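You operate a simulated robot arm through the tools that you are given. There is no shell and no other tool. Be economical: measure what you need, move in short steps, check, and stop when the job is done.

You are at the controls of a simulated two-armed robot. One attempt, no reset.

Task
Put the union on the top of the wooden table away on the long shelf under the sink bench. Put the cap with the largest size on its label from the top of the wooden table on top of the red plate. Put the sample bottle marked "1" from the top of the wooden table on the end of the tall bench and the sample bottle labelled "3" on the left end of the hose bench. Put the loose blue handle on the left end of the hose bench away on the top of the grey bench. Take the green-band union and leave it on the left end of the hose bench. The order is free. Set down upright: union, sample bottle, green-band union.

It is judged by the outcome, as a careful person would: the job done as asked, and still so three seconds after it is handed in. It fails if anything else is knocked over, pushed out of place, dropped, spilled or broken. A push-on lid holds only when it is set on centred and level and pressed home; a screw cap is set on level and turned clockwise until tight.

Robot
Two 7-joint arms with two-finger parallel grippers on one trunk, on a base that drives. Base frame: it is fixed to the floor where the robot stands at the start and does not move with it; the origin is under the middle of the robot, x ahead of it, y to its left, z up. Lengths are in mm, angles in degrees, forces in N, time in s.
The left shoulder is at the start at [70, 134, 1101], the right one opposite. Places, roughly: end of the tall bench [600, -1200, 900]; green-band union [-2750, 2250, 250]; left end of the hose bench [-2900, 2400, 800]; long shelf under the sink bench [3300, -500, 200]; loose blue handle (11x3x3 cm) [-2900, 2300, 800]; red plate (16x8x4 cm) [700, 0, 700]; top of the grey bench [2100, -6600, 900]. Payload 1.57 kg a hand.
The TCP of each hand is the grasp point between the finger pads, 30 mm short of the fingertips. In the tool frame z runs along the fingers and y along their closing line. Largest opening 80 mm; finger width 17, thickness 12; the body of the gripper, 40 by 82 mm, starts 80 mm behind the TCP.
Orientation is told as [roll, pitch, yaw] about the base's x, y, z axes, in that order, counted from this pose: with the fingers straight down and closing along the base's y, the tool's x points along the base's -x, its y along +y and its z along -z.

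Tools
- The arms move only by the tool apply_moves. It takes "left_moves", "right_moves" or both (then of equal length, played together; a hand with none holds still); each is a list of rows, each a list of 7 numbers: the shift along the tool's x, y, z in units of 100 mm (1.0 is 100 mm), then the turn, a rotation vector about the tool's x, y, z in units of 45 degrees (1.0 is 45 degrees), then the finger opening in mm, from 0 to 80. In form: [[dx, dy, dz, wx, wy, wz, grip], ...]. A call has 1 to 12 rows; each row is the pose to reach, as a shift and turn from the pose commanded when the call began, along the tool's axes at that moment. A call with a number of a shift or a turn outside -1 to 1 is refused whole. Each row takes 0.2 s and may step no farther than 50 mm and 8.6 degrees from the row before; otherwise, or with a gripper value out of range, the whole call is refused. Where a pose cannot be reached the arm comes as near as it can. A force on the tool above 40 N (or 10 N above the force at the start of the call, whichever is more), or a blocked arm, ends the call early, and 0.2 s more pass. Each finger travels about 153 mm/s and halts on what it meets, pressing with about 35 N; the grip force reading is that of the motor and also rises with nothing between the fingers. The clock runs only during rows and for 0.2 s after the last one: add rows that repeat a pose to give the fingers time. It gives the time, the measured TCP pose, the force on the tool (base axes), the opening and the grip force at its end, in the units of the frame above (readings bear some noise), with the torque about the TCP (base axes, N m) and any sound that the robot's microphone picked up, and new pictures: "pictures" is both (left out), scene, wrist or none (wrist: the cameras of the hands that moved).
- Cameras (640 x 400 px; columns grow to the right, rows downward): "scene" is now at [123, 30.9, 1310.4]; the picture's right is [0.38, -0.92, 0.00], its down [-0.68, -0.28, -0.67] and it looks along [0.62, 0.26, -0.74] (base axes); focal length 279 px, centre (320, 200). "left" rides on the left gripper at [72, 7, -122] in its tool frame; the picture's right is [-0.09, 1.00, 0.00], its down [-0.84, -0.08, -0.54] and it looks along [-0.54, -0.05, 0.84] (tool axes); focal length 238 px, centre (320, 200). "right" rides on the right gripper at [72, -7, -122] in its tool frame; the picture's right is [0.09, 1.00, 0.00], its down [-0.84, 0.08, -0.54] and it looks along [-0.54, 0.05, 0.84] (tool axes); focal length 238 px, centre (320, 200). There is no depth. A picture from a camera that has moved, and an enlarged one, comes with that camera's place and axes in the base frame and with its lens.
- move_column(by): slides the trunk up (or, below 0, down) by that many mm; the arms and the scene camera ride with it, the base frame stays. It gives what a move gives, with no picture.
- steer(legs): drives the robot by 1 to 6 legs, each [ahead, left, turn to the left] in mm, mm and degrees, along the robot's own axes; the way and the turn of a leg run together, so that a leg with both is an arc; at most 1500 mm and 180 degrees a leg. The arms and the cameras ride along, it lands a little off, and it stops where it bumps. It gives what a move gives, and a new picture of the scene camera.
- head_to(pan, tilt): turns the head with the scene camera to pan (to the left, within 86 degrees either way) and tilt (down, from -29 to 69), counted from straight ahead of the robot. It gives what a move gives, and a new picture of the scene camera.
- enlarge(camera, box): a new picture of the part [left, top, right, bottom] of that camera's present view, enlarged. It takes no simulated time.
- job_done(): hands the job in; it is judged then, once.

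Go step by step. Nothing tells you exact positions but the pictures and the camera data: compare them with the known pose of the tool, close in by small moves and look again before you grip or let go. The budget is 186 turns and 260 pictures, counting those below and the enlarged ones. Unless the task says otherwise, let go and move clear before handing in.

The tools are called as a command line: name --argument value ..., lists and objects as JSON in quotes. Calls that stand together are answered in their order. apply_moves: Moves the arms, as the interface text tells. Its arguments: {"type":"object","properties":{"left_moves":{"type":"array","items":{"type":"array","items":{"type":"number"}}},"right_moves":{"type":"array","items":{"type":"array","items":{"type":"number"}}},"pictures":{"type":"string","enum":["both","scene","wrist","none"]}},"required":[]} The other tools are called the same way: move_column (by) slides the trunk up or down; steer (legs) drives the base; head_to (pan, tilt) turns the head that bears the scene camera; enlarge (camera, box) takes an enlarged picture of a part of a camera's view; job_done () hands the job in.

At the start:

```text
clock: 0.0
left_tcp_pos: [347.7, 334.0, 1048.4]
left_ee_rot: [0.0, -0.1, 0.1]
left_ft_force: [0.3, -0.5, 0.5]
left_ft_torque: [0.0, 0.0, -0.01]
left_width: 80.0
left_grasp_force: 0.1
right_tcp_pos: [442.2, -97.8, 973.9]
right_ee_rot: [-0.1, 0.1, 0.0]
right_ft_force: [-0.7, 1.1, -0.7]
right_ft_torque: [-0.03, 0.02, 0.01]
right_width: 80.0
right_grasp_force: 0.0
trunk travel left (down, up): [-675.0, 265.0]
robot x, y, heading: [0.7, -1.4, -0.0]
head pan, tilt: [22.6, 47.8]
```

scene: 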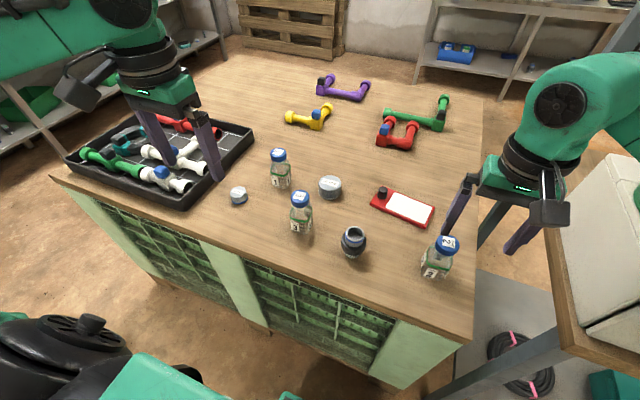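
right: 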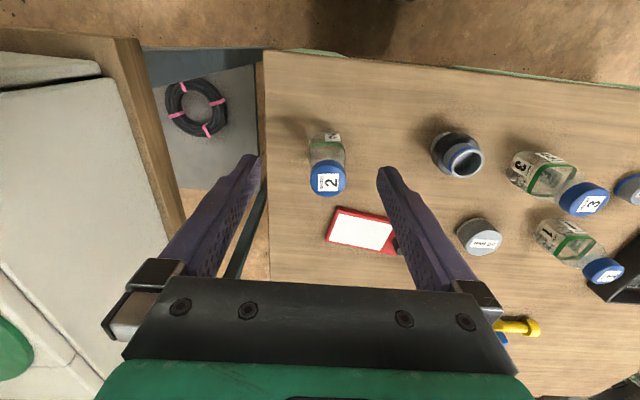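
left: 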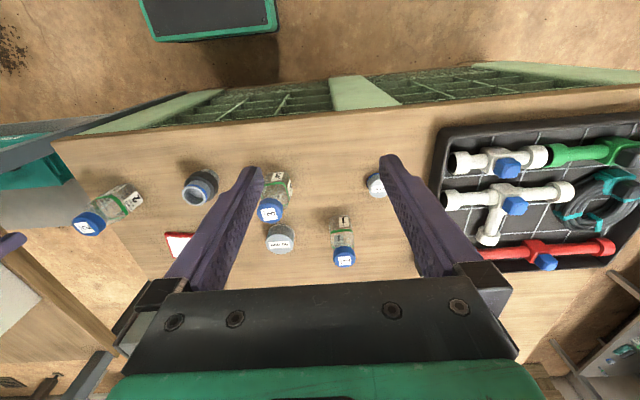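

I see the wooden table with three bottles, two grey caps, a dark union (around px 353,242), and the red plate. I'll enlarge to read the labels first.

enlarge --camera "scene" --box '[220, 130, 480, 290]'

enlarge --camera "left" --box '[160, 150, 420, 280]'

enlarge --camera "right" --box '[420, 120, 640, 290]'

```text
2.46 times, centred on (350, 210) of scene
camera zoom: at [123.0, 30.9, 1310.4], right [0.38, -0.92, 0.0], down [-0.68, -0.28, -0.67], along [0.62, 0.26, -0.74], focal length 686 px, centre (246, 175)
```

zoom: 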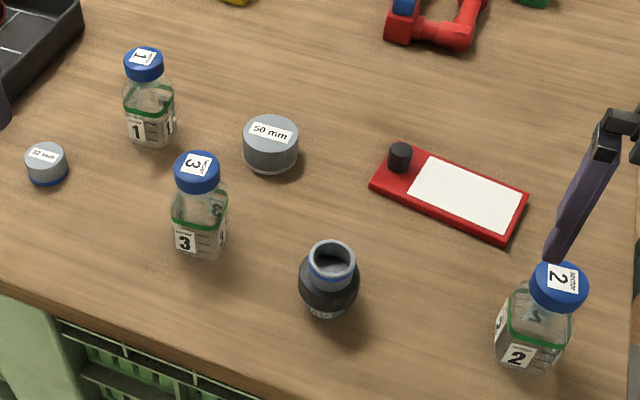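

```text
2.46 times, centred on (290, 215) of left
camera zoom: at [276.9, 341.2, 1170.1], right [0.09, 1.0, 0.0], down [0.84, -0.08, 0.54], along [0.54, -0.05, -0.84], focal length 587 px, centre (394, 163)
```

zoom: 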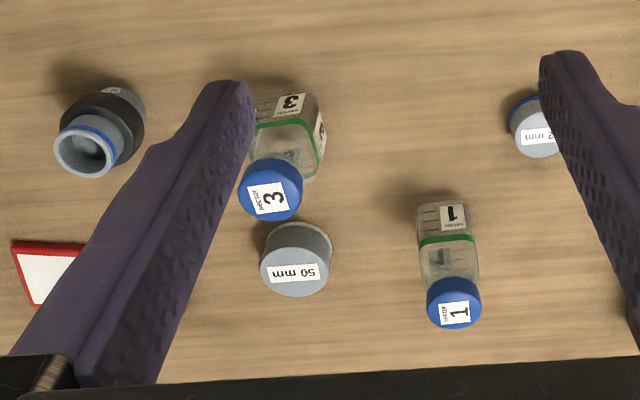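

```text
2.35 times, centred on (530, 205) of right
camera zoom: at [369.0, -107.0, 1094.5], right [-0.09, 1.0, 0.0], down [0.84, 0.08, 0.54], along [0.54, 0.05, -0.84], focal length 561 px, centre (-174, 188)
```

zoom: 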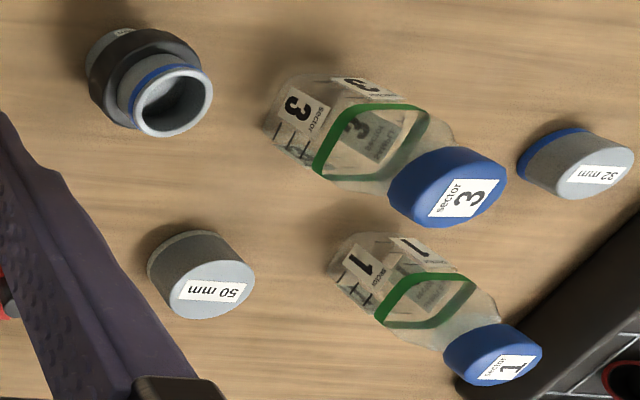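

The two caps are 32 mm and 50 mm, so the 50 mm one (about [641, 219], top near z=778) goes on the red plate (about [652, 0]). I'll look down to see how close the base is to the table, and look around the room.

head_to --pan 0 --tilt 69

head_to --pan -80 --tilt 20

head_to --pan -35 --tilt 15

head_to --pan 80 --tilt 20

```text
clock: 0.9
left_tcp_pos: [346.6, 333.8, 1047.9]
left_ee_rot: [0.0, -0.1, 0.1]
left_ft_force: [-0.2, -0.2, 0.3]
left_ft_torque: [0.0, -0.01, 0.01]
left_width: 80.2
left_grasp_force: 0.0
right_tcp_pos: [441.3, -98.6, 972.5]
right_ee_rot: [0.0, 0.0, 0.1]
right_ft_force: [0.7, -0.1, -0.2]
right_ft_torque: [0.02, 0.02, 0.02]
right_width: 80.0
right_grasp_force: 0.0
trunk travel left (down, up): [-675.0, 265.0]
robot x, y, heading: [-0.5, 1.6, -0.0]
head pan, tilt: [0.0, 68.8]
camera scene: at [106.1, 0.7, 1285.5], right [0.0, -1.0, 0.0], down [-0.93, 0.0, -0.36], along [0.36, 0.0, -0.93], focal length 279 px, centre (320, 200)
```

scene: 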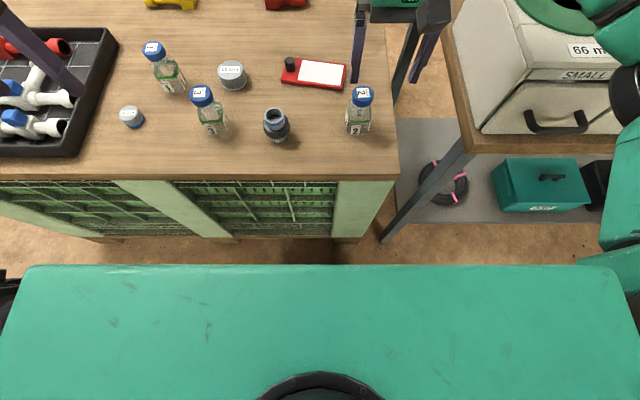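

```text
clock: 2.4
left_tcp_pos: [347.1, 334.1, 1048.2]
left_ee_rot: [0.0, 0.0, 0.1]
left_ft_force: [-0.1, -0.4, 0.1]
left_ft_torque: [-0.02, 0.0, -0.02]
left_width: 80.1
left_grasp_force: 0.0
right_tcp_pos: [442.9, -99.2, 971.9]
right_ee_rot: [0.1, 0.0, 0.0]
right_ft_force: [0.0, -0.1, -0.8]
right_ft_torque: [0.02, 0.0, -0.02]
right_width: 79.8
right_grasp_force: 0.0
trunk travel left (down, up): [-675.0, 265.0]
robot x, y, heading: [-2.6, -0.8, 0.2]
head pan, tilt: [-80.0, 20.0]
camera scene: at [66.4, -91.1, 1353.0], right [-0.98, -0.17, 0.0], down [-0.06, 0.34, -0.94], along [0.16, -0.93, -0.34], focal length 279 px, centre (320, 200)
```

scene: 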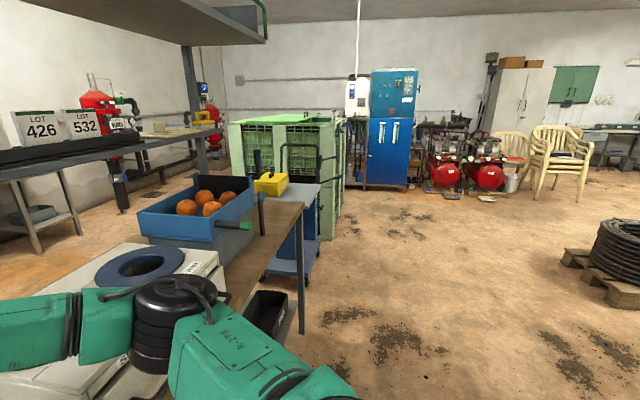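

```text
clock: 3.5
left_tcp_pos: [348.8, 334.3, 1049.1]
left_ee_rot: [0.1, 0.0, 0.1]
left_ft_force: [0.3, -0.6, 0.0]
left_ft_torque: [-0.01, 0.02, 0.05]
left_width: 79.8
left_grasp_force: 0.2
right_tcp_pos: [441.7, -98.0, 972.5]
right_ee_rot: [0.1, 0.0, 0.0]
right_ft_force: [0.2, -0.7, 0.7]
right_ft_torque: [0.01, -0.04, 0.02]
right_width: 79.9
right_grasp_force: 0.0
trunk travel left (down, up): [-675.0, 265.0]
robot x, y, heading: [1.6, -3.8, 0.1]
head pan, tilt: [-35.0, 15.0]
camera scene: at [126.6, -53.1, 1361.2], right [-0.57, -0.82, 0.0], down [-0.21, 0.15, -0.97], along [0.79, -0.55, -0.26], focal length 279 px, centre (320, 200)
```

scene: 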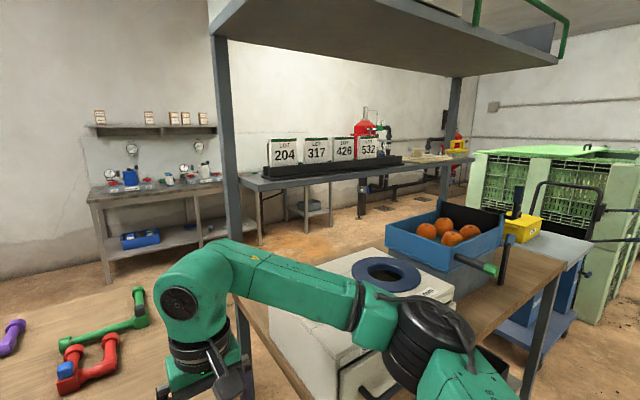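

```text
clock: 5.5
left_tcp_pos: [347.3, 334.7, 1048.8]
left_ee_rot: [0.0, 0.0, 0.1]
left_ft_force: [0.1, 0.1, -0.7]
left_ft_torque: [0.05, -0.03, -0.03]
left_width: 80.1
left_grasp_force: 0.1
right_tcp_pos: [441.3, -98.4, 972.8]
right_ee_rot: [0.0, 0.0, 0.0]
right_ft_force: [0.8, -0.7, 0.1]
right_ft_torque: [-0.01, -0.02, 0.0]
right_width: 79.9
right_grasp_force: 0.1
trunk travel left (down, up): [-675.0, 265.0]
robot x, y, heading: [1.5, 0.4, 0.1]
head pan, tilt: [80.0, 20.0]
camera scene: at [66.3, 92.3, 1353.0], right [0.98, -0.17, 0.0], down [-0.06, -0.34, -0.94], along [0.16, 0.93, -0.34], focal length 279 px, centre (320, 200)
```

scene: 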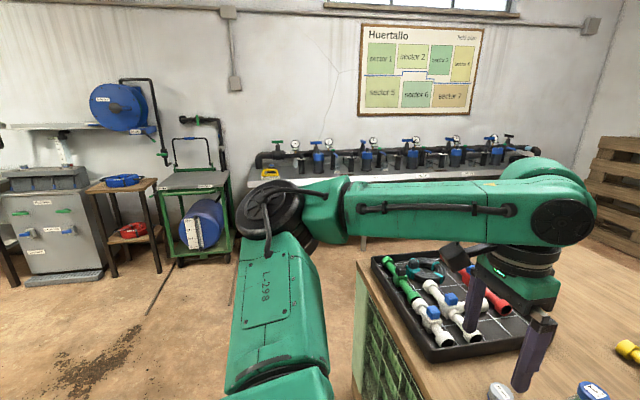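

The chest hides the base, but the table edge is near x=363. The left arm starts toward the 50 mm cap.

apply_moves --left_moves '[[-0.33, -0.13, 0.13, 0, 0, 0, 80], [-0.66, -0.26, 0.26, 0, 0, 0, 80], [-0.98, -0.38, 0.4, 0, 0, 0, 80]]' --pictures "none"

apply_moves --left_moves '[[-0.33, -0.13, 0.13, 0, 0, 0, 80], [-0.66, -0.26, 0.26, 0, 0, 0, 80], [-0.98, -0.38, 0.4, 0, 0, 0, 80]]' --pictures "none"

apply_moves --left_moves '[[-0.33, -0.13, 0.13, 0, 0, 0, 80], [-0.66, -0.26, 0.26, 0, 0, 0, 80], [-0.97, -0.39, 0.4, 0, 0, 0, 80], [-0.97, -0.39, 0.4, 0, 0, 0, 80]]' --pictures "wrist"

```text
clock: 6.2
left_tcp_pos: [448.6, 296.0, 1008.2]
left_ee_rot: [-0.1, -0.1, 0.2]
left_ft_force: [-0.2, 0.4, 0.0]
left_ft_torque: [0.0, 0.01, 0.04]
left_width: 80.0
left_grasp_force: 0.0
right_tcp_pos: [443.5, -99.5, 972.1]
right_ee_rot: [0.0, 0.0, 0.0]
right_ft_force: [-0.7, -0.1, -0.3]
right_ft_torque: [0.03, 0.06, 0.0]
right_width: 79.9
right_grasp_force: 0.1
trunk travel left (down, up): [-675.0, 265.0]
robot x, y, heading: [0.9, -3.3, -0.2]
head pan, tilt: [80.0, 20.0]
```

```text
clock: 7.0
left_tcp_pos: [545.4, 257.3, 968.6]
left_ee_rot: [0.0, 0.0, 0.1]
left_ft_force: [-0.3, 0.1, 0.4]
left_ft_torque: [0.02, 0.02, 0.03]
left_width: 80.2
left_grasp_force: 0.2
right_tcp_pos: [443.3, -99.0, 970.6]
right_ee_rot: [0.0, 0.1, 0.1]
right_ft_force: [-0.4, -0.4, -1.1]
right_ft_torque: [0.01, -0.01, 0.0]
right_width: 80.1
right_grasp_force: 0.0
trunk travel left (down, up): [-675.0, 265.0]
robot x, y, heading: [-1.4, 1.9, 0.1]
head pan, tilt: [80.0, 20.0]
```

```text
clock: 8.1
left_tcp_pos: [565.4, 241.1, 938.0]
left_ee_rot: [0.0, -0.1, 0.1]
left_ft_force: [0.1, -0.2, -0.4]
left_ft_torque: [0.02, -0.02, -0.04]
left_width: 80.0
left_grasp_force: 0.1
left hand out of reach, approached as far as the arm can: row 1, 2, 3, 4
right_tcp_pos: [441.3, -99.1, 972.6]
right_ee_rot: [0.0, 0.0, 0.0]
right_ft_force: [0.2, -0.2, 0.0]
right_ft_torque: [0.02, 0.01, 0.01]
right_width: 80.0
right_grasp_force: 0.0
trunk travel left (down, up): [-675.0, 265.0]
robot x, y, heading: [-2.7, 2.3, 0.2]
head pan, tilt: [80.0, 20.0]
camera left: at [495.4, 247.9, 1059.1], right [0.09, 1.0, 0.0], down [0.84, -0.08, 0.54], along [0.54, -0.05, -0.84], focal length 238 px, centre (320, 200)
```

left: 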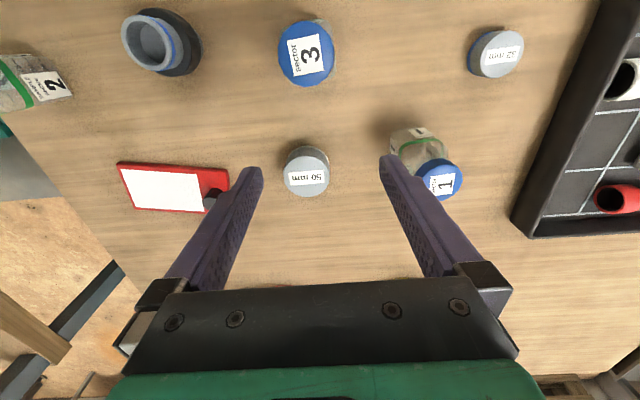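

The left arm runs out of reach at about x=565, so the base must go ahead by about 100 mm. I'll tilt the right hand's camera back to check the gap between base and table.

apply_moves --right_moves '[[0.1, -0.3, 0, 0, 0.17, 0, 80], [0.2, -0.6, 0, 0, 0.34, 0, 80], [0.3, -0.9, 0, 0, 0.51, 0, 80], [0.3, -1, 0, 0, 0.68, 0, 80], [0.3, -1, 0, 0, 0.85, 0, 80], [0.3, -1, 0, 0, 1, 0, 80]]' --pictures "wrist"

```text
clock: 9.4
left_tcp_pos: [564.8, 240.7, 939.0]
left_ee_rot: [-0.1, -0.1, 0.2]
left_ft_force: [0.7, 1.1, 0.6]
left_ft_torque: [-0.05, 0.0, -0.03]
left_width: 80.0
left_grasp_force: 0.0
right_tcp_pos: [409.0, -196.9, 970.8]
right_ee_rot: [0.1, 44.7, 0.1]
right_ft_force: [0.5, -0.2, 0.0]
right_ft_torque: [0.0, 0.05, -0.05]
right_width: 80.0
right_grasp_force: 0.1
right hand out of reach, approached as far as the arm can: row 6
trunk travel left (down, up): [-675.0, 265.0]
robot x, y, heading: [-0.4, -1.8, -0.2]
head pan, tilt: [80.0, 20.0]
camera right: at [442.9, -205.8, 1108.0], right [-0.07, 1.0, 0.07], down [0.98, 0.08, -0.2], along [-0.21, 0.05, -0.98], focal length 238 px, centre (320, 200)
```

right: 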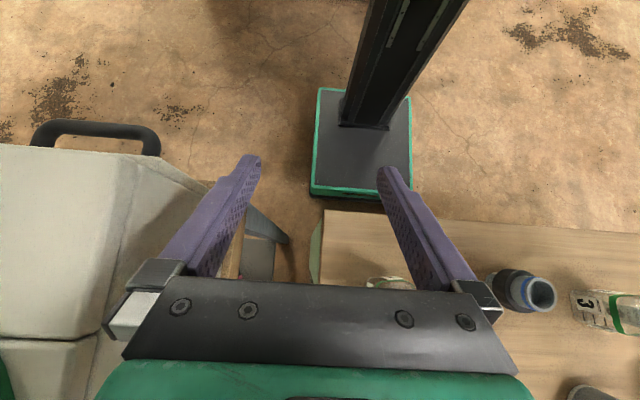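

The base plate front is near x≈200 while the table front is near 363, so 110 mm ahead is safe. I restore the right hand (slightly higher), then drive.

apply_moves --right_moves '[[0, 0.2, 0, 0, -0.17, 0, 80], [0, 0.4, 0, 0, -0.34, 0, 80], [0, 0.6, 0, 0, -0.51, 0, 80], [0, 0.8, 0, 0, -0.68, 0, 80], [0, 0.9, 0, 0, -0.85, 0, 80], [0, 0.9, 0, 0, -0.99, 0, 80]]' --pictures "none"

steer --legs '[[110, 0, 0]]'

head_to --pan 10 --tilt 58

```text
clock: 10.8
left_tcp_pos: [564.8, 239.6, 939.1]
left_ee_rot: [-0.1, 0.0, 0.1]
left_ft_force: [-0.5, -0.3, -0.5]
left_ft_torque: [0.01, -0.02, -0.04]
left_width: 79.8
left_grasp_force: 0.0
right_tcp_pos: [408.1, -108.1, 970.3]
right_ee_rot: [0.1, 0.3, 0.0]
right_ft_force: [0.9, -0.5, 1.1]
right_ft_torque: [0.03, 0.0, 0.02]
right_width: 80.1
right_grasp_force: 0.0
trunk travel left (down, up): [-675.0, 265.0]
robot x, y, heading: [2.2, -1.0, 0.2]
head pan, tilt: [80.0, 20.0]
```

```text
clock: 12.0
left_tcp_pos: [675.4, 240.5, 939.9]
left_ee_rot: [0.0, -0.2, 0.1]
left_ft_force: [0.0, -0.2, 0.3]
left_ft_torque: [0.02, -0.03, 0.0]
left_width: 79.9
left_grasp_force: 0.1
right_tcp_pos: [517.9, -107.7, 969.8]
right_ee_rot: [-0.1, 0.3, 0.0]
right_ft_force: [0.1, 0.3, -0.1]
right_ft_torque: [-0.01, 0.01, 0.02]
right_width: 80.0
right_grasp_force: 0.0
trunk travel left (down, up): [-675.0, 265.0]
robot x, y, heading: [106.5, 0.3, 0.2]
head pan, tilt: [80.0, 20.0]
camera scene: at [175.2, 92.2, 1353.1], right [0.98, -0.17, 0.0], down [-0.06, -0.34, -0.94], along [0.16, 0.93, -0.34], focal length 279 px, centre (320, 200)
```

scene: 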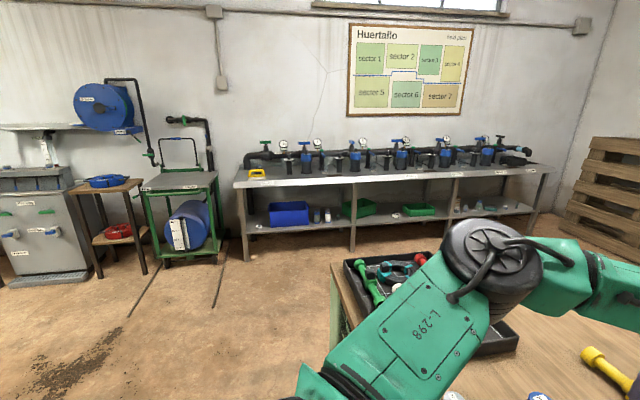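

```text
clock: 13.4
left_tcp_pos: [675.0, 240.8, 938.6]
left_ee_rot: [0.0, -0.2, 0.1]
left_ft_force: [0.3, -0.4, 0.5]
left_ft_torque: [0.01, 0.04, -0.01]
left_width: 80.0
left_grasp_force: 0.0
right_tcp_pos: [518.6, -108.8, 970.7]
right_ee_rot: [0.0, 0.4, 0.0]
right_ft_force: [0.4, 0.1, 0.6]
right_ft_torque: [-0.01, 0.02, -0.04]
right_width: 80.1
right_grasp_force: 0.0
trunk travel left (down, up): [-675.0, 265.0]
robot x, y, heading: [108.2, 1.5, -0.1]
head pan, tilt: [10.0, 58.0]
camera scene: at [227.8, 12.6, 1297.3], right [0.17, -0.98, 0.0], down [-0.83, -0.15, -0.53], along [0.52, 0.09, -0.85], focal length 279 px, centre (320, 200)
```

scene: 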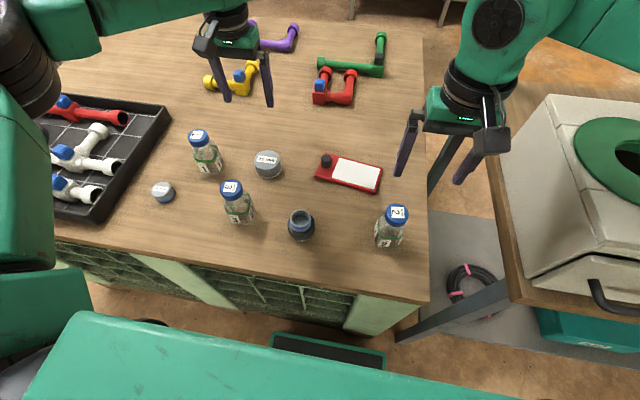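

Now good view. I move the left hand over the cap.

apply_moves --left_moves '[[0.38, -0.25, 0.1, 0, 0, 0, 80], [0.38, -0.25, 0.4, 0, 0, 0, 80], [0.38, -0.25, 0.79, 0, 0, 0, 80], [0.38, -0.25, 0.79, 0, 0, 0, 80]]' --pictures "both"

```text
clock: 14.4
left_tcp_pos: [635.9, 216.6, 859.0]
left_ee_rot: [0.0, -0.2, 0.1]
left_ft_force: [0.4, -0.1, -0.5]
left_ft_torque: [-0.02, 0.0, 0.0]
left_width: 80.0
left_grasp_force: 0.1
right_tcp_pos: [517.5, -107.6, 970.5]
right_ee_rot: [0.1, 0.4, 0.0]
right_ft_force: [0.3, 1.1, 0.8]
right_ft_torque: [0.02, 0.0, 0.04]
right_width: 80.0
right_grasp_force: 0.0
trunk travel left (down, up): [-675.0, 265.0]
robot x, y, heading: [112.6, 0.3, 0.3]
head pan, tilt: [10.0, 58.0]
camera scene: at [226.7, 12.3, 1297.4], right [0.17, -0.98, 0.0], down [-0.83, -0.15, -0.53], along [0.52, 0.09, -0.85], focal length 279 px, centre (320, 200)
camera left: at [565.1, 223.5, 980.2], right [0.09, 1.0, 0.0], down [0.84, -0.08, 0.54], along [0.54, -0.05, -0.84], focal length 238 px, centre (320, 200)
```

scene: 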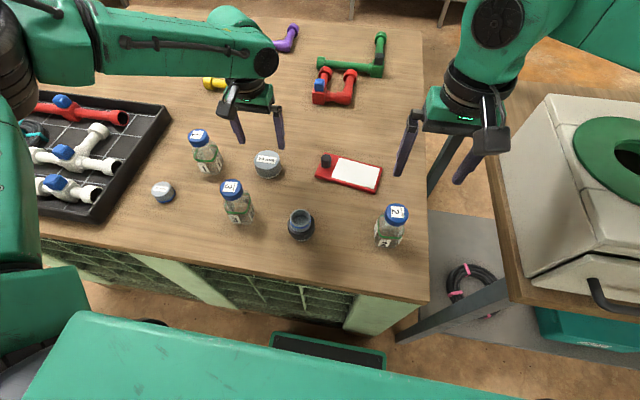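
left: 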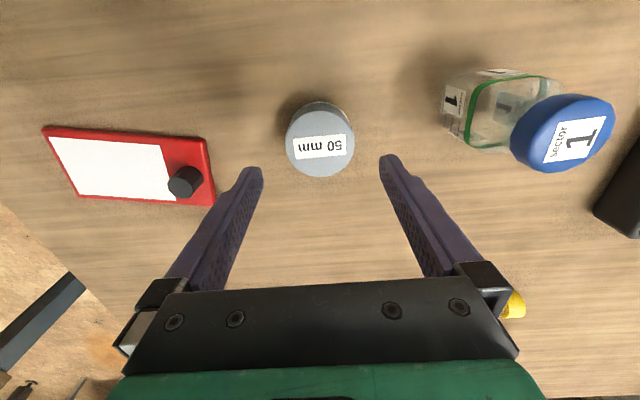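

The cap sits centred between the fingers at about [638, 217]. I descend and grip.

apply_moves --left_moves '[[-0.02, 0, 0.3, 0, 0, 0, 80], [-0.02, 0, 0.55, 0, 0, 0, 80], [-0.02, 0, 0.79, 0, 0, 0, 80], [-0.02, 0, 0.79, 0, 0, 0, 50], [-0.02, 0, 0.79, 0, 0, 0, 40], [-0.02, 0, 0.79, 0, 0, 0, 40]]' --pictures "wrist"

```text
clock: 15.8
left_tcp_pos: [617.9, 223.1, 795.8]
left_ee_rot: [-0.1, -0.1, 0.1]
left_ft_force: [0.5, 0.8, 0.2]
left_ft_torque: [-0.03, -0.01, -0.02]
left_width: 40.4
left_grasp_force: 0.0
left hand out of reach, approached as far as the arm can: row 1, 2, 3, 4, 5, 6
right_tcp_pos: [517.8, -107.7, 969.5]
right_ee_rot: [0.0, 0.5, 0.0]
right_ft_force: [1.0, 1.9, 0.2]
right_ft_torque: [0.0, 0.01, 0.0]
right_width: 80.1
right_grasp_force: 0.1
trunk travel left (down, up): [-675.0, 265.0]
robot x, y, heading: [107.9, 1.7, -0.0]
head pan, tilt: [10.0, 58.0]
camera left: at [547.2, 231.3, 916.5], right [0.09, 1.0, 0.0], down [0.84, -0.08, 0.54], along [0.54, -0.05, -0.84], focal length 238 px, centre (320, 200)
```

left: 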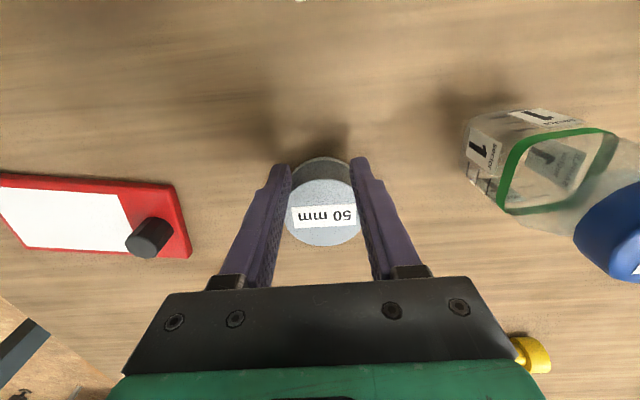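

The arm ran out of reach low down and closed at x=618, short of the cap, possibly nudging it forward a few mm. I open, rise, and lower the trunk for better low reach.

apply_moves --left_moves '[[0, 0, 0, 0, 0, 0, 80], [0, 0, 0, 0, 0, 0, 80], [0, 0, -0.45, 0, 0, 0, 80], [0, 0, -0.9, 0, 0, 0, 80], [0, 0, -1, 0, 0, 0, 80]]' --pictures "none"

apply_moves --left_moves '[[0, 0, -0.45, 0, 0, 0, 80], [0, 0, -0.8, 0, 0, 0, 80]]' --pictures "wrist"

move_column --by -130

```text
clock: 17.1
left_tcp_pos: [619.3, 225.0, 894.7]
left_ee_rot: [0.0, -0.1, 0.1]
left_ft_force: [0.3, -0.7, 0.3]
left_ft_torque: [-0.01, -0.03, 0.0]
left_width: 79.8
left_grasp_force: 0.0
right_tcp_pos: [517.6, -107.3, 969.7]
right_ee_rot: [0.0, 0.5, 0.0]
right_ft_force: [0.4, 0.4, 0.5]
right_ft_torque: [-0.02, -0.03, -0.01]
right_width: 80.1
right_grasp_force: 0.1
trunk travel left (down, up): [-675.0, 265.0]
robot x, y, heading: [109.8, -3.4, -0.1]
head pan, tilt: [10.0, 58.0]
```

```text
clock: 17.6
left_tcp_pos: [618.5, 224.6, 977.3]
left_ee_rot: [0.0, -0.1, 0.0]
left_ft_force: [-0.1, 0.0, 0.9]
left_ft_torque: [-0.03, -0.01, -0.02]
left_width: 80.0
left_grasp_force: 0.1
right_tcp_pos: [515.9, -107.6, 970.5]
right_ee_rot: [0.0, 0.4, 0.0]
right_ft_force: [0.8, 0.8, 0.3]
right_ft_torque: [0.02, -0.01, -0.01]
right_width: 80.1
right_grasp_force: 0.1
trunk travel left (down, up): [-675.0, 265.0]
robot x, y, heading: [107.4, 1.3, 0.2]
head pan, tilt: [10.0, 58.0]
camera left: at [547.0, 231.6, 1097.8], right [0.09, 1.0, 0.0], down [0.84, -0.08, 0.54], along [0.54, -0.05, -0.84], focal length 238 px, centre (320, 200)
```

left: 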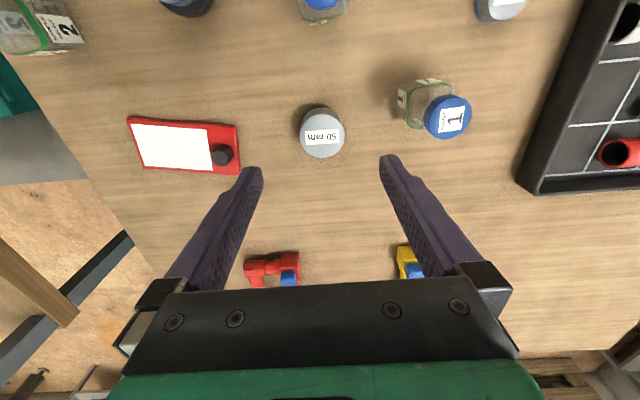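

```text
clock: 18.8
left_tcp_pos: [618.0, 226.0, 881.4]
left_ee_rot: [0.0, -0.2, 0.1]
left_ft_force: [0.3, -0.6, -0.3]
left_ft_torque: [-0.02, 0.0, 0.0]
left_width: 80.1
left_grasp_force: 0.0
right_tcp_pos: [517.1, -103.5, 883.4]
right_ee_rot: [1.0, -0.5, 0.0]
right_ft_force: [-1.2, -0.9, 12.1]
right_ft_torque: [0.52, 0.09, 0.04]
right_width: 80.0
right_grasp_force: 0.1
trunk travel left (down, up): [-579.0, 361.0]
robot x, y, heading: [110.3, 2.8, 0.1]
head pan, tilt: [10.0, 58.0]
stopped: the force on the tool passed its limit (the readings are from after the stop); the commanded pose is now the measured one
```

The right hand came down on something (likely bottle 2's cap) and stopped. I raise the trunk back a little and look.

move_column --by 60

apply_moves --right_moves '[[0, 0, -0.05, 0, 0, 0, 80]]' --pictures "both"

```text
clock: 19.8
left_tcp_pos: [619.6, 224.1, 940.3]
left_ee_rot: [0.1, -0.1, 0.2]
left_ft_force: [-0.1, -0.3, 1.1]
left_ft_torque: [0.03, 0.01, -0.02]
left_width: 80.1
left_grasp_force: 0.2
right_tcp_pos: [520.5, -103.7, 941.7]
right_ee_rot: [1.0, -0.3, 0.0]
right_ft_force: [0.1, -0.1, 0.0]
right_ft_torque: [0.0, 0.0, -0.03]
right_width: 80.1
right_grasp_force: 0.0
trunk travel left (down, up): [-639.0, 301.0]
robot x, y, heading: [107.8, 2.7, 0.0]
head pan, tilt: [10.0, 58.0]
```

```text
clock: 20.1
left_tcp_pos: [618.1, 224.3, 941.0]
left_ee_rot: [0.0, -0.1, 0.2]
left_ft_force: [-0.5, -0.5, -0.5]
left_ft_torque: [0.0, 0.0, 0.0]
left_width: 80.1
left_grasp_force: 0.0
right_tcp_pos: [518.6, -104.6, 945.8]
right_ee_rot: [1.0, -0.2, -0.1]
right_ft_force: [0.5, -0.5, -0.5]
right_ft_torque: [-0.01, -0.01, 0.0]
right_width: 80.2
right_grasp_force: 0.0
trunk travel left (down, up): [-639.0, 301.0]
robot x, y, heading: [109.2, 2.5, -0.0]
head pan, tilt: [10.0, 58.0]
camera scene: at [227.8, 12.4, 1261.5], right [0.17, -0.98, 0.0], down [-0.84, -0.15, -0.53], along [0.52, 0.09, -0.85], focal length 279 px, centre (320, 200)
camera right: at [446.6, -114.9, 1068.0], right [-0.09, 1.0, 0.02], down [0.83, 0.07, 0.55], along [0.54, 0.06, -0.84], focal length 238 px, centre (320, 200)
```

scene: 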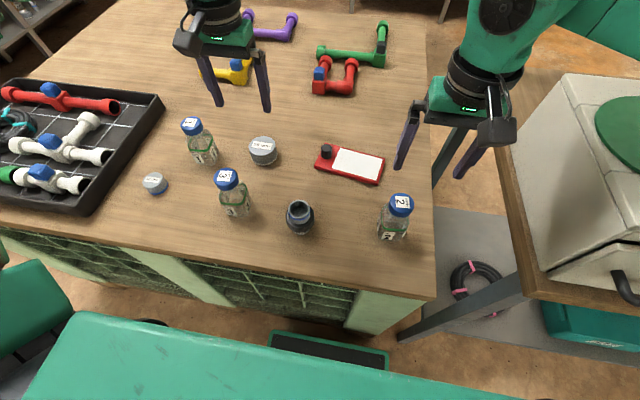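
right: 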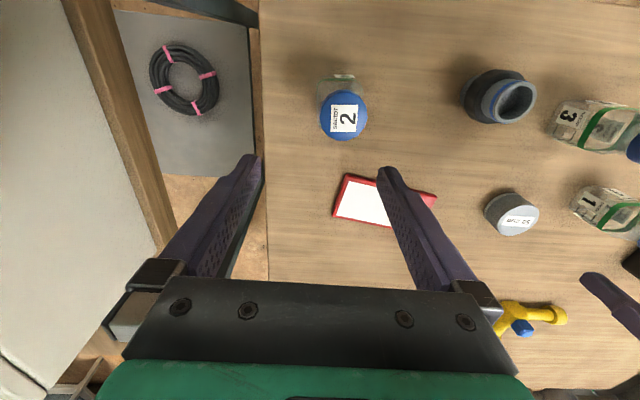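

Bottle 2 is still standing in place. I raise the right hand well clear, then lower the trunk.

apply_moves --right_moves '[[0, 0, -0.45, 0, 0, 0, 80], [0, 0, -0.95, 0, 0, 0, 80]]' --pictures "none"

apply_moves --right_moves '[[0, 0, -0.45, 0, 0, 0, 80], [0, 0, -0.95, 0, 0, 0, 80]]' --pictures "none"

move_column --by -100

apply_moves --left_moves '[[-0.25, 0.02, 0, 0, 0, 0, 80], [-0.25, 0.02, 0, 0, 0, 0, 80]]' --pictures "wrist"

```text
clock: 20.8
left_tcp_pos: [617.7, 225.6, 941.3]
left_ee_rot: [0.0, -0.1, 0.1]
left_ft_force: [-0.6, 0.0, -0.4]
left_ft_torque: [-0.03, 0.02, 0.0]
left_width: 80.0
left_grasp_force: 0.1
right_tcp_pos: [518.5, -105.9, 1044.0]
right_ee_rot: [0.9, -0.3, 0.1]
right_ft_force: [0.2, 0.3, -0.2]
right_ft_torque: [0.05, -0.02, 0.01]
right_width: 79.9
right_grasp_force: 0.1
trunk travel left (down, up): [-639.0, 301.0]
robot x, y, heading: [110.6, -5.5, 0.3]
head pan, tilt: [10.0, 58.0]
```

```text
clock: 21.4
left_tcp_pos: [616.3, 226.0, 941.5]
left_ee_rot: [-0.1, -0.2, 0.1]
left_ft_force: [-0.1, 0.6, 0.4]
left_ft_torque: [0.01, -0.04, -0.01]
left_width: 80.1
left_grasp_force: 0.0
right_tcp_pos: [515.8, -108.2, 1138.7]
right_ee_rot: [1.0, -0.3, -0.1]
right_ft_force: [0.0, 0.8, 0.0]
right_ft_torque: [0.01, 0.0, -0.03]
right_width: 79.9
right_grasp_force: 0.1
trunk travel left (down, up): [-639.0, 301.0]
robot x, y, heading: [110.5, -0.5, 0.1]
head pan, tilt: [10.0, 58.0]
```

```text
clock: 22.7
left_tcp_pos: [618.1, 223.6, 840.9]
left_ee_rot: [0.0, -0.1, 0.1]
left_ft_force: [0.2, 0.1, 0.0]
left_ft_torque: [-0.01, 0.02, 0.03]
left_width: 80.0
left_grasp_force: 0.1
right_tcp_pos: [517.9, -108.5, 1036.6]
right_ee_rot: [1.0, -0.4, 0.0]
right_ft_force: [0.4, -0.3, 0.1]
right_ft_torque: [0.0, 0.0, 0.01]
right_width: 79.9
right_grasp_force: 0.2
trunk travel left (down, up): [-539.0, 401.0]
robot x, y, heading: [106.8, -0.0, 0.1]
head pan, tilt: [10.0, 58.0]
```

```text
clock: 23.3
left_tcp_pos: [642.5, 226.5, 840.4]
left_ee_rot: [0.0, -0.1, 0.0]
left_ft_force: [-0.6, -0.6, 0.6]
left_ft_torque: [0.01, 0.0, 0.0]
left_width: 79.9
left_grasp_force: 0.0
right_tcp_pos: [516.8, -108.3, 1036.9]
right_ee_rot: [1.0, -0.2, 0.1]
right_ft_force: [0.2, -0.8, -0.3]
right_ft_torque: [0.0, -0.06, 0.0]
right_width: 80.0
right_grasp_force: 0.0
trunk travel left (down, up): [-539.0, 401.0]
robot x, y, heading: [110.6, -4.2, 0.2]
head pan, tilt: [10.0, 58.0]
camera left: at [571.8, 234.1, 961.8], right [0.09, 1.0, 0.0], down [0.84, -0.08, 0.54], along [0.54, -0.05, -0.84], focal length 238 px, centre (320, 200)
```

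left: 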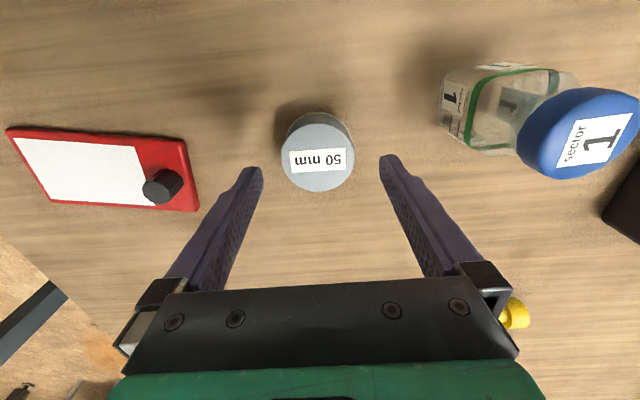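

Cap is at about [647, 225]. Descend and grip.

apply_moves --left_moves '[[-0.05, -0.02, 0.3, 0, 0, 0, 80], [-0.05, -0.02, 0.62, 0, 0, 0, 80], [-0.05, -0.02, 0.62, 0, 0, 0, 80]]' --pictures "wrist"

```text
clock: 24.1
left_tcp_pos: [647.7, 223.3, 778.2]
left_ee_rot: [0.0, -0.2, 0.2]
left_ft_force: [-0.3, 0.2, -0.4]
left_ft_torque: [0.0, 0.01, 0.0]
left_width: 80.1
left_grasp_force: 0.0
right_tcp_pos: [517.6, -108.3, 1035.8]
right_ee_rot: [1.0, -0.3, 0.1]
right_ft_force: [-0.5, -0.6, 0.2]
right_ft_torque: [-0.01, 0.0, 0.0]
right_width: 80.1
right_grasp_force: 0.1
trunk travel left (down, up): [-539.0, 401.0]
robot x, y, heading: [106.4, 0.5, 0.1]
head pan, tilt: [10.0, 58.0]
camera left: at [577.5, 231.3, 898.8], right [0.09, 1.0, 0.0], down [0.84, -0.08, 0.54], along [0.54, -0.05, -0.84], focal length 238 px, centre (320, 200)
```

left: 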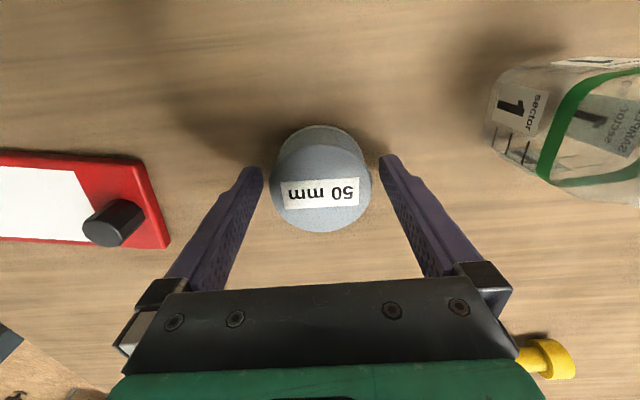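

Centred; grip and lift.

apply_moves --left_moves '[[0, 0, 0, 0, 0, 0, 50], [0, 0, 0, 0, 0, 0, 50], [0, 0, -0.3, 0, 0, 0, 50], [0, 0, -0.65, 0, 0, 0, 50], [0, 0, -0.65, 0, 0, 0, 50]]' --pictures "wrist"

```text
clock: 25.3
left_tcp_pos: [650.2, 224.9, 843.6]
left_ee_rot: [0.0, -0.2, 0.0]
left_ft_force: [0.1, -0.7, -1.2]
left_ft_torque: [0.02, -0.01, 0.01]
left_width: 61.2
left_grasp_force: 34.8
right_tcp_pos: [518.7, -107.9, 1037.3]
right_ee_rot: [1.1, -0.3, 0.0]
right_ft_force: [0.7, 0.3, 0.5]
right_ft_torque: [0.01, -0.01, -0.02]
right_width: 80.0
right_grasp_force: 0.1
trunk travel left (down, up): [-539.0, 401.0]
robot x, y, heading: [111.7, 0.2, -0.1]
head pan, tilt: [10.0, 58.0]
camera left: at [578.1, 232.2, 964.4], right [0.09, 1.0, 0.0], down [0.84, -0.08, 0.54], along [0.54, -0.05, -0.84], focal length 238 px, centre (320, 200)
```

left: 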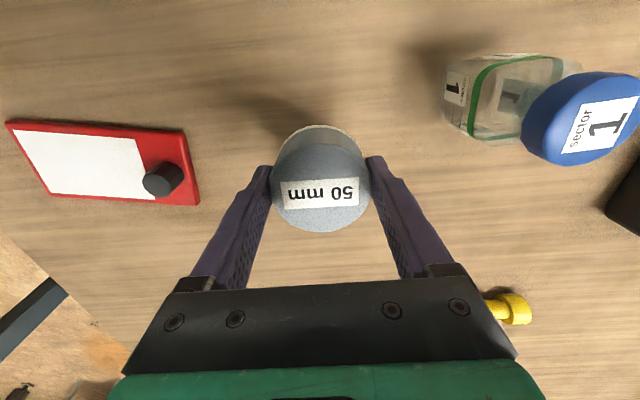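

Cap held (61 mm). Carry it over the plate's white area, about [656, -5].

apply_moves --left_moves '[[0, -0.2, -0.2, 0, 0, 0, 50], [0, -0.6, -0.25, 0, 0, 0, 50], [0, -1, -0.25, 0, 0, 0, 50]]' --pictures "none"

apply_moves --left_moves '[[0, -0.4, 0, 0, 0, 0, 50], [-0.03, -0.8, 0, 0, 0, 0, 50], [-0.06, -1, 0, 0, 0, 0, 50]]' --pictures "none"

apply_moves --left_moves '[[0, -0.3, 0, 0, 0, 0, 50], [0, -0.3, 0, 0, 0, 0, 50]]' --pictures "both"

```text
clock: 26.1
left_tcp_pos: [626.2, 138.9, 865.1]
left_ee_rot: [-0.1, -0.2, 0.2]
left_ft_force: [0.2, 0.7, -1.1]
left_ft_torque: [0.03, -0.03, 0.0]
left_width: 61.1
left_grasp_force: 34.9
left hand out of reach, approached as far as the arm can: row 3
right_tcp_pos: [518.2, -109.4, 1037.4]
right_ee_rot: [0.9, -0.3, 0.0]
right_ft_force: [0.2, -0.1, -0.3]
right_ft_torque: [0.01, 0.0, 0.0]
right_width: 79.9
right_grasp_force: 0.0
trunk travel left (down, up): [-539.0, 401.0]
robot x, y, heading: [110.8, -2.5, 0.0]
head pan, tilt: [10.0, 58.0]
```

```text
clock: 26.9
left_tcp_pos: [584.4, 91.4, 861.5]
left_ee_rot: [-0.1, -0.2, 0.1]
left_ft_force: [0.6, 0.0, -1.0]
left_ft_torque: [-0.02, -0.05, -0.05]
left_width: 61.3
left_grasp_force: 34.9
left hand out of reach, approached as far as the arm can: row 1, 2, 3
right_tcp_pos: [517.7, -108.3, 1036.4]
right_ee_rot: [1.1, -0.2, -0.1]
right_ft_force: [-0.4, 0.6, 0.2]
right_ft_torque: [-0.02, 0.03, 0.0]
right_width: 80.2
right_grasp_force: 0.0
trunk travel left (down, up): [-539.0, 401.0]
robot x, y, heading: [108.8, -1.8, -0.0]
head pan, tilt: [10.0, 58.0]
```

```text
clock: 27.5
left_tcp_pos: [570.9, 78.7, 859.4]
left_ee_rot: [-0.1, -0.1, 0.1]
left_ft_force: [0.5, 0.4, -1.7]
left_ft_torque: [0.0, 0.01, -0.01]
left_width: 61.1
left_grasp_force: 35.1
left hand out of reach, approached as far as the arm can: row 1, 2
right_tcp_pos: [518.1, -108.6, 1036.5]
right_ee_rot: [1.0, -0.3, 0.0]
right_ft_force: [-0.5, -0.1, 0.5]
right_ft_torque: [0.0, -0.03, 0.0]
right_width: 80.1
right_grasp_force: 0.0
trunk travel left (down, up): [-539.0, 401.0]
robot x, y, heading: [107.9, -0.2, 0.2]
head pan, tilt: [10.0, 58.0]
camera scene: at [228.2, 12.6, 1161.5], right [0.17, -0.98, 0.0], down [-0.84, -0.15, -0.53], along [0.52, 0.09, -0.85], focal length 279 px, centre (320, 200)
camera left: at [500.8, 87.1, 980.3], right [0.09, 1.0, 0.0], down [0.84, -0.08, 0.54], along [0.54, -0.05, -0.84], focal length 238 px, centre (320, 200)
```

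scene: 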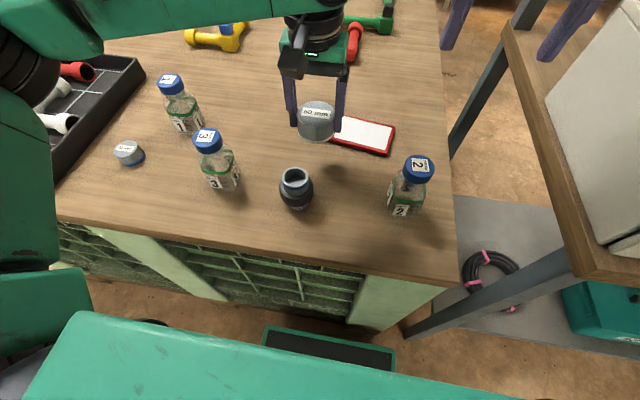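
left: 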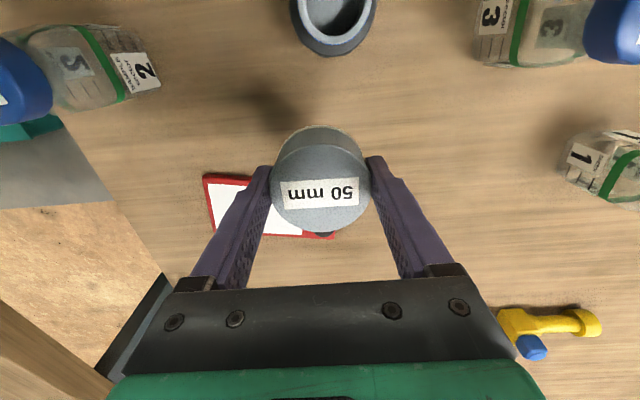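

The left arm's reach narrows across the midline. I'll try yawing the hand clockwise while moving toward the plate, which may free the arm.

apply_moves --left_moves '[[0, 0, 0, 0, 0, 0.18, 50], [0, 0, 0, 0, 0, 0.36, 50], [0, 0, 0, 0, 0, 0.54, 50], [0, 0, 0, 0, 0, 0.72, 50], [0, 0, 0, 0, 0, 0.9, 50], [-0.3, -0.3, 0, 0, 0, 0.9, 50], [-0.6, -0.6, 0, 0, 0, 0.9, 50]]' --pictures "none"

```text
clock: 29.1
left_tcp_pos: [577.2, 84.3, 856.9]
left_ee_rot: [0.0, -0.1, -40.4]
left_ft_force: [-0.1, 0.8, -1.3]
left_ft_torque: [0.01, 0.0, 0.0]
left_width: 61.2
left_grasp_force: 35.0
left hand out of reach, approached as far as the arm can: row 6, 7
right_tcp_pos: [518.6, -109.2, 1036.6]
right_ee_rot: [0.9, -0.3, 0.0]
right_ft_force: [-0.2, 0.2, -0.3]
right_ft_torque: [-0.01, 0.01, 0.02]
right_width: 80.2
right_grasp_force: 0.0
trunk travel left (down, up): [-539.0, 401.0]
robot x, y, heading: [106.9, -2.0, -0.1]
head pan, tilt: [10.0, 58.0]
```

No gain, so I must shift the base to the right. First I check what the right arm has around it.

head_to --pan -55 --tilt 35

```text
clock: 30.4
left_tcp_pos: [578.1, 83.9, 856.4]
left_ee_rot: [-0.1, -0.1, -40.4]
left_ft_force: [0.6, -0.7, -1.0]
left_ft_torque: [0.0, -0.03, -0.02]
left_width: 61.3
left_grasp_force: 34.7
right_tcp_pos: [518.3, -108.9, 1038.0]
right_ee_rot: [1.1, -0.3, 0.0]
right_ft_force: [0.3, -0.1, 0.9]
right_ft_torque: [0.02, -0.01, 0.0]
right_width: 79.8
right_grasp_force: 0.0
trunk travel left (down, up): [-539.0, 401.0]
robot x, y, heading: [105.4, 1.3, -0.2]
head pan, tilt: [-55.0, 35.0]
camera scene: at [210.8, -71.6, 1193.4], right [-0.82, -0.57, 0.0], down [-0.33, 0.47, -0.82], along [0.47, -0.67, -0.57], focal length 279 px, centre (320, 200)
```

scene: 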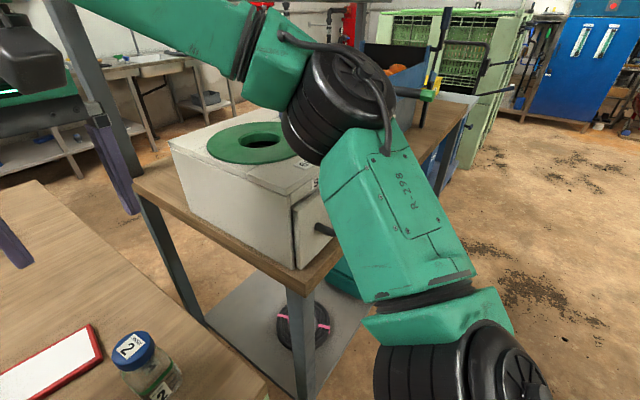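

Driving left instead and using the right arm for the plate is freer. I'll set the cap back on the table here (between union and plate), then switch hands.

apply_moves --left_moves '[[0, 0, 0.3, 0, 0, 0, 50], [0, 0, 0.6, 0, 0, 0, 50], [0, 0, 0.78, 0, 0, 0, 50], [0, 0, 0.78, 0, 0, 0, 50]]' --pictures "wrist"

```text
clock: 31.4
left_tcp_pos: [575.5, 87.8, 780.3]
left_ee_rot: [0.1, -0.2, -40.4]
left_ft_force: [-0.6, 0.0, -1.9]
left_ft_torque: [-0.02, 0.0, -0.04]
left_width: 61.2
left_grasp_force: 35.3
left hand out of reach, approached as far as the arm can: row 3, 4
right_tcp_pos: [519.0, -108.8, 1037.1]
right_ee_rot: [1.0, -0.3, 0.0]
right_ft_force: [-0.4, 0.9, 0.6]
right_ft_torque: [0.01, 0.03, -0.02]
right_width: 79.7
right_grasp_force: 0.0
trunk travel left (down, up): [-539.0, 401.0]
robot x, y, heading: [107.7, 0.3, 0.0]
head pan, tilt: [-55.0, 35.0]
camera left: at [525.0, 140.4, 899.8], right [0.72, 0.7, 0.0], down [0.59, -0.6, 0.55], along [0.38, -0.39, -0.84], focal length 238 px, centre (320, 200)
```

left: 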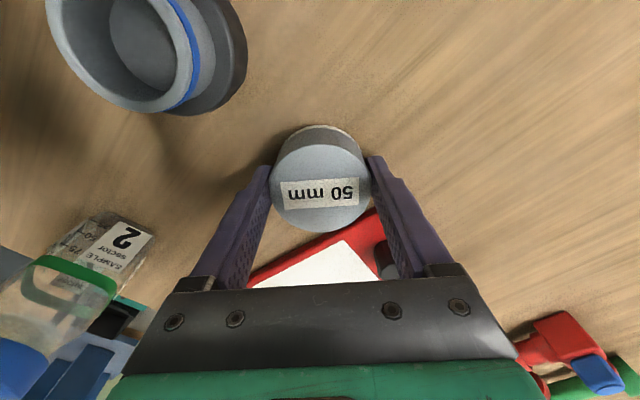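

apply_moves --left_moves '[[0, 0, 0.02, 0, 0, 0, 50], [0, 0, 0.02, 0, 0, 0, 50], [0, 0, 0.02, 0, 0, 0, 70], [0, 0, 0.02, 0, 0, 0, 70], [0, 0, -0.3, 0, 0, 0, 70], [0, 0, -0.65, 0, 0, 0, 70], [0, 0, -0.98, 0, 0, 0, 70]]' --pictures "wrist"

apply_moves --left_moves '[[0, 0, -0.4, 0, 0, -0.18, 70], [0, 0, -0.8, 0, 0, -0.36, 70], [0, 0, -1, 0, 0, -0.54, 70], [0, 0, -1, 0, 0, -0.72, 70], [0, 0, -1, 0, 0, -0.9, 80]]' --pictures "none"

```text
clock: 33.0
left_tcp_pos: [574.7, 87.6, 876.2]
left_ee_rot: [0.0, -0.1, -40.4]
left_ft_force: [-0.4, -0.2, 0.4]
left_ft_torque: [0.03, -0.01, -0.01]
left_width: 70.0
left_grasp_force: 0.0
right_tcp_pos: [517.0, -109.2, 1035.9]
right_ee_rot: [1.0, -0.4, 0.0]
right_ft_force: [-0.3, -0.3, -0.1]
right_ft_torque: [0.01, 0.01, 0.02]
right_width: 79.9
right_grasp_force: 0.1
trunk travel left (down, up): [-539.0, 401.0]
robot x, y, heading: [107.0, -0.0, -0.2]
head pan, tilt: [-55.0, 35.0]
camera left: at [525.8, 139.8, 997.6], right [0.72, 0.7, 0.0], down [0.59, -0.6, 0.54], along [0.38, -0.39, -0.84], focal length 238 px, centre (320, 200)
```

left: 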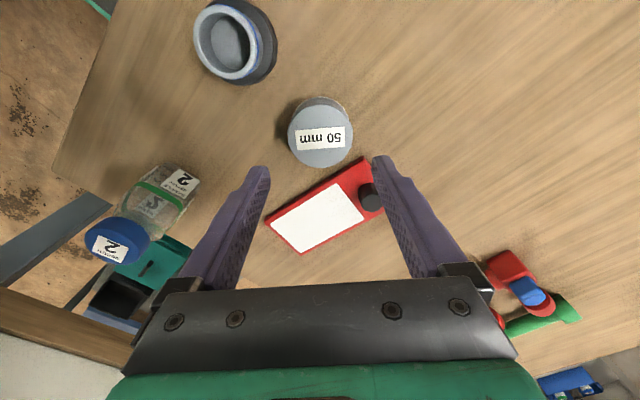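

```text
clock: 34.2
left_tcp_pos: [561.6, 123.2, 999.9]
left_ee_rot: [-0.2, -0.2, 0.6]
left_ft_force: [0.2, 1.0, 0.0]
left_ft_torque: [0.0, -0.01, 0.04]
left_width: 80.0
left_grasp_force: 0.0
left hand out of reach, approached as far as the arm can: row 1, 2, 3, 4, 5
right_tcp_pos: [517.3, -109.4, 1036.4]
right_ee_rot: [1.0, -0.3, 0.1]
right_ft_force: [0.6, 0.6, 0.2]
right_ft_torque: [0.0, -0.02, 0.04]
right_width: 80.3
right_grasp_force: 0.0
trunk travel left (down, up): [-539.0, 401.0]
robot x, y, heading: [109.6, -4.5, -0.1]
head pan, tilt: [-55.0, 35.0]
```

Cap set down cleanly. Drive left 215 mm.

steer --legs '[[0, 215, 0]]'

head_to --pan -10 --tilt 55

```text
clock: 35.9
left_tcp_pos: [563.9, 335.8, 999.5]
left_ee_rot: [-0.2, -0.3, 0.2]
left_ft_force: [0.2, -0.2, 0.3]
left_ft_torque: [-0.02, -0.02, 0.01]
left_width: 80.1
left_grasp_force: 0.1
right_tcp_pos: [518.4, 104.4, 1037.0]
right_ee_rot: [1.0, -0.3, -0.2]
right_ft_force: [0.1, -0.2, 0.2]
right_ft_torque: [0.01, -0.03, -0.03]
right_width: 80.2
right_grasp_force: 0.0
trunk travel left (down, up): [-539.0, 401.0]
robot x, y, heading: [106.1, 211.4, -0.1]
head pan, tilt: [-55.0, 35.0]
camera scene: at [210.6, 141.7, 1193.5], right [-0.82, -0.57, 0.0], down [-0.33, 0.47, -0.82], along [0.47, -0.67, -0.57], focal length 279 px, centre (320, 200)
```

scene: 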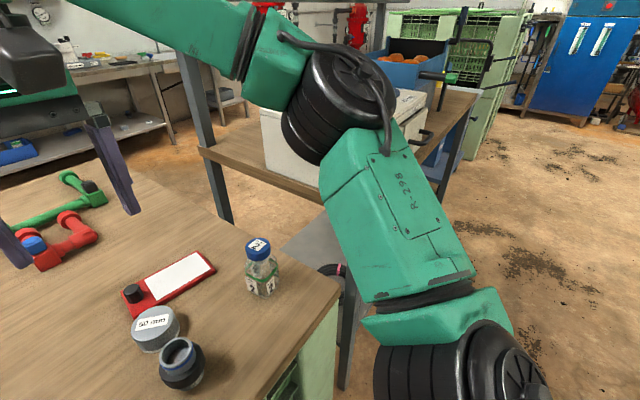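

```text
clock: 37.0
left_tcp_pos: [563.1, 334.9, 999.3]
left_ee_rot: [-0.3, -0.3, 0.2]
left_ft_force: [0.2, 0.1, 0.2]
left_ft_torque: [-0.02, 0.04, -0.01]
left_width: 80.2
left_grasp_force: 0.1
right_tcp_pos: [518.3, 104.9, 1036.6]
right_ee_rot: [1.0, -0.3, -0.2]
right_ft_force: [-0.1, -0.6, 0.0]
right_ft_torque: [0.03, 0.01, 0.0]
right_width: 80.0
right_grasp_force: 0.0
trunk travel left (down, up): [-539.0, 401.0]
robot x, y, heading: [110.6, 216.0, 0.3]
head pan, tilt: [-10.0, 55.0]
camera scene: at [231.3, 201.2, 1165.3], right [-0.18, -0.98, 0.0], down [-0.81, 0.14, -0.57], along [0.56, -0.1, -0.82], focal length 279 px, centre (320, 200)
```

scene: 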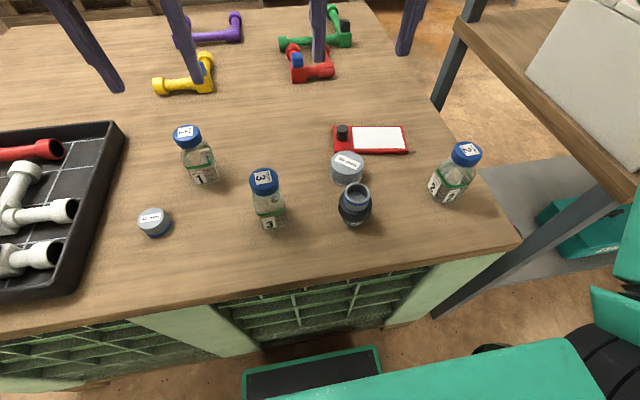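

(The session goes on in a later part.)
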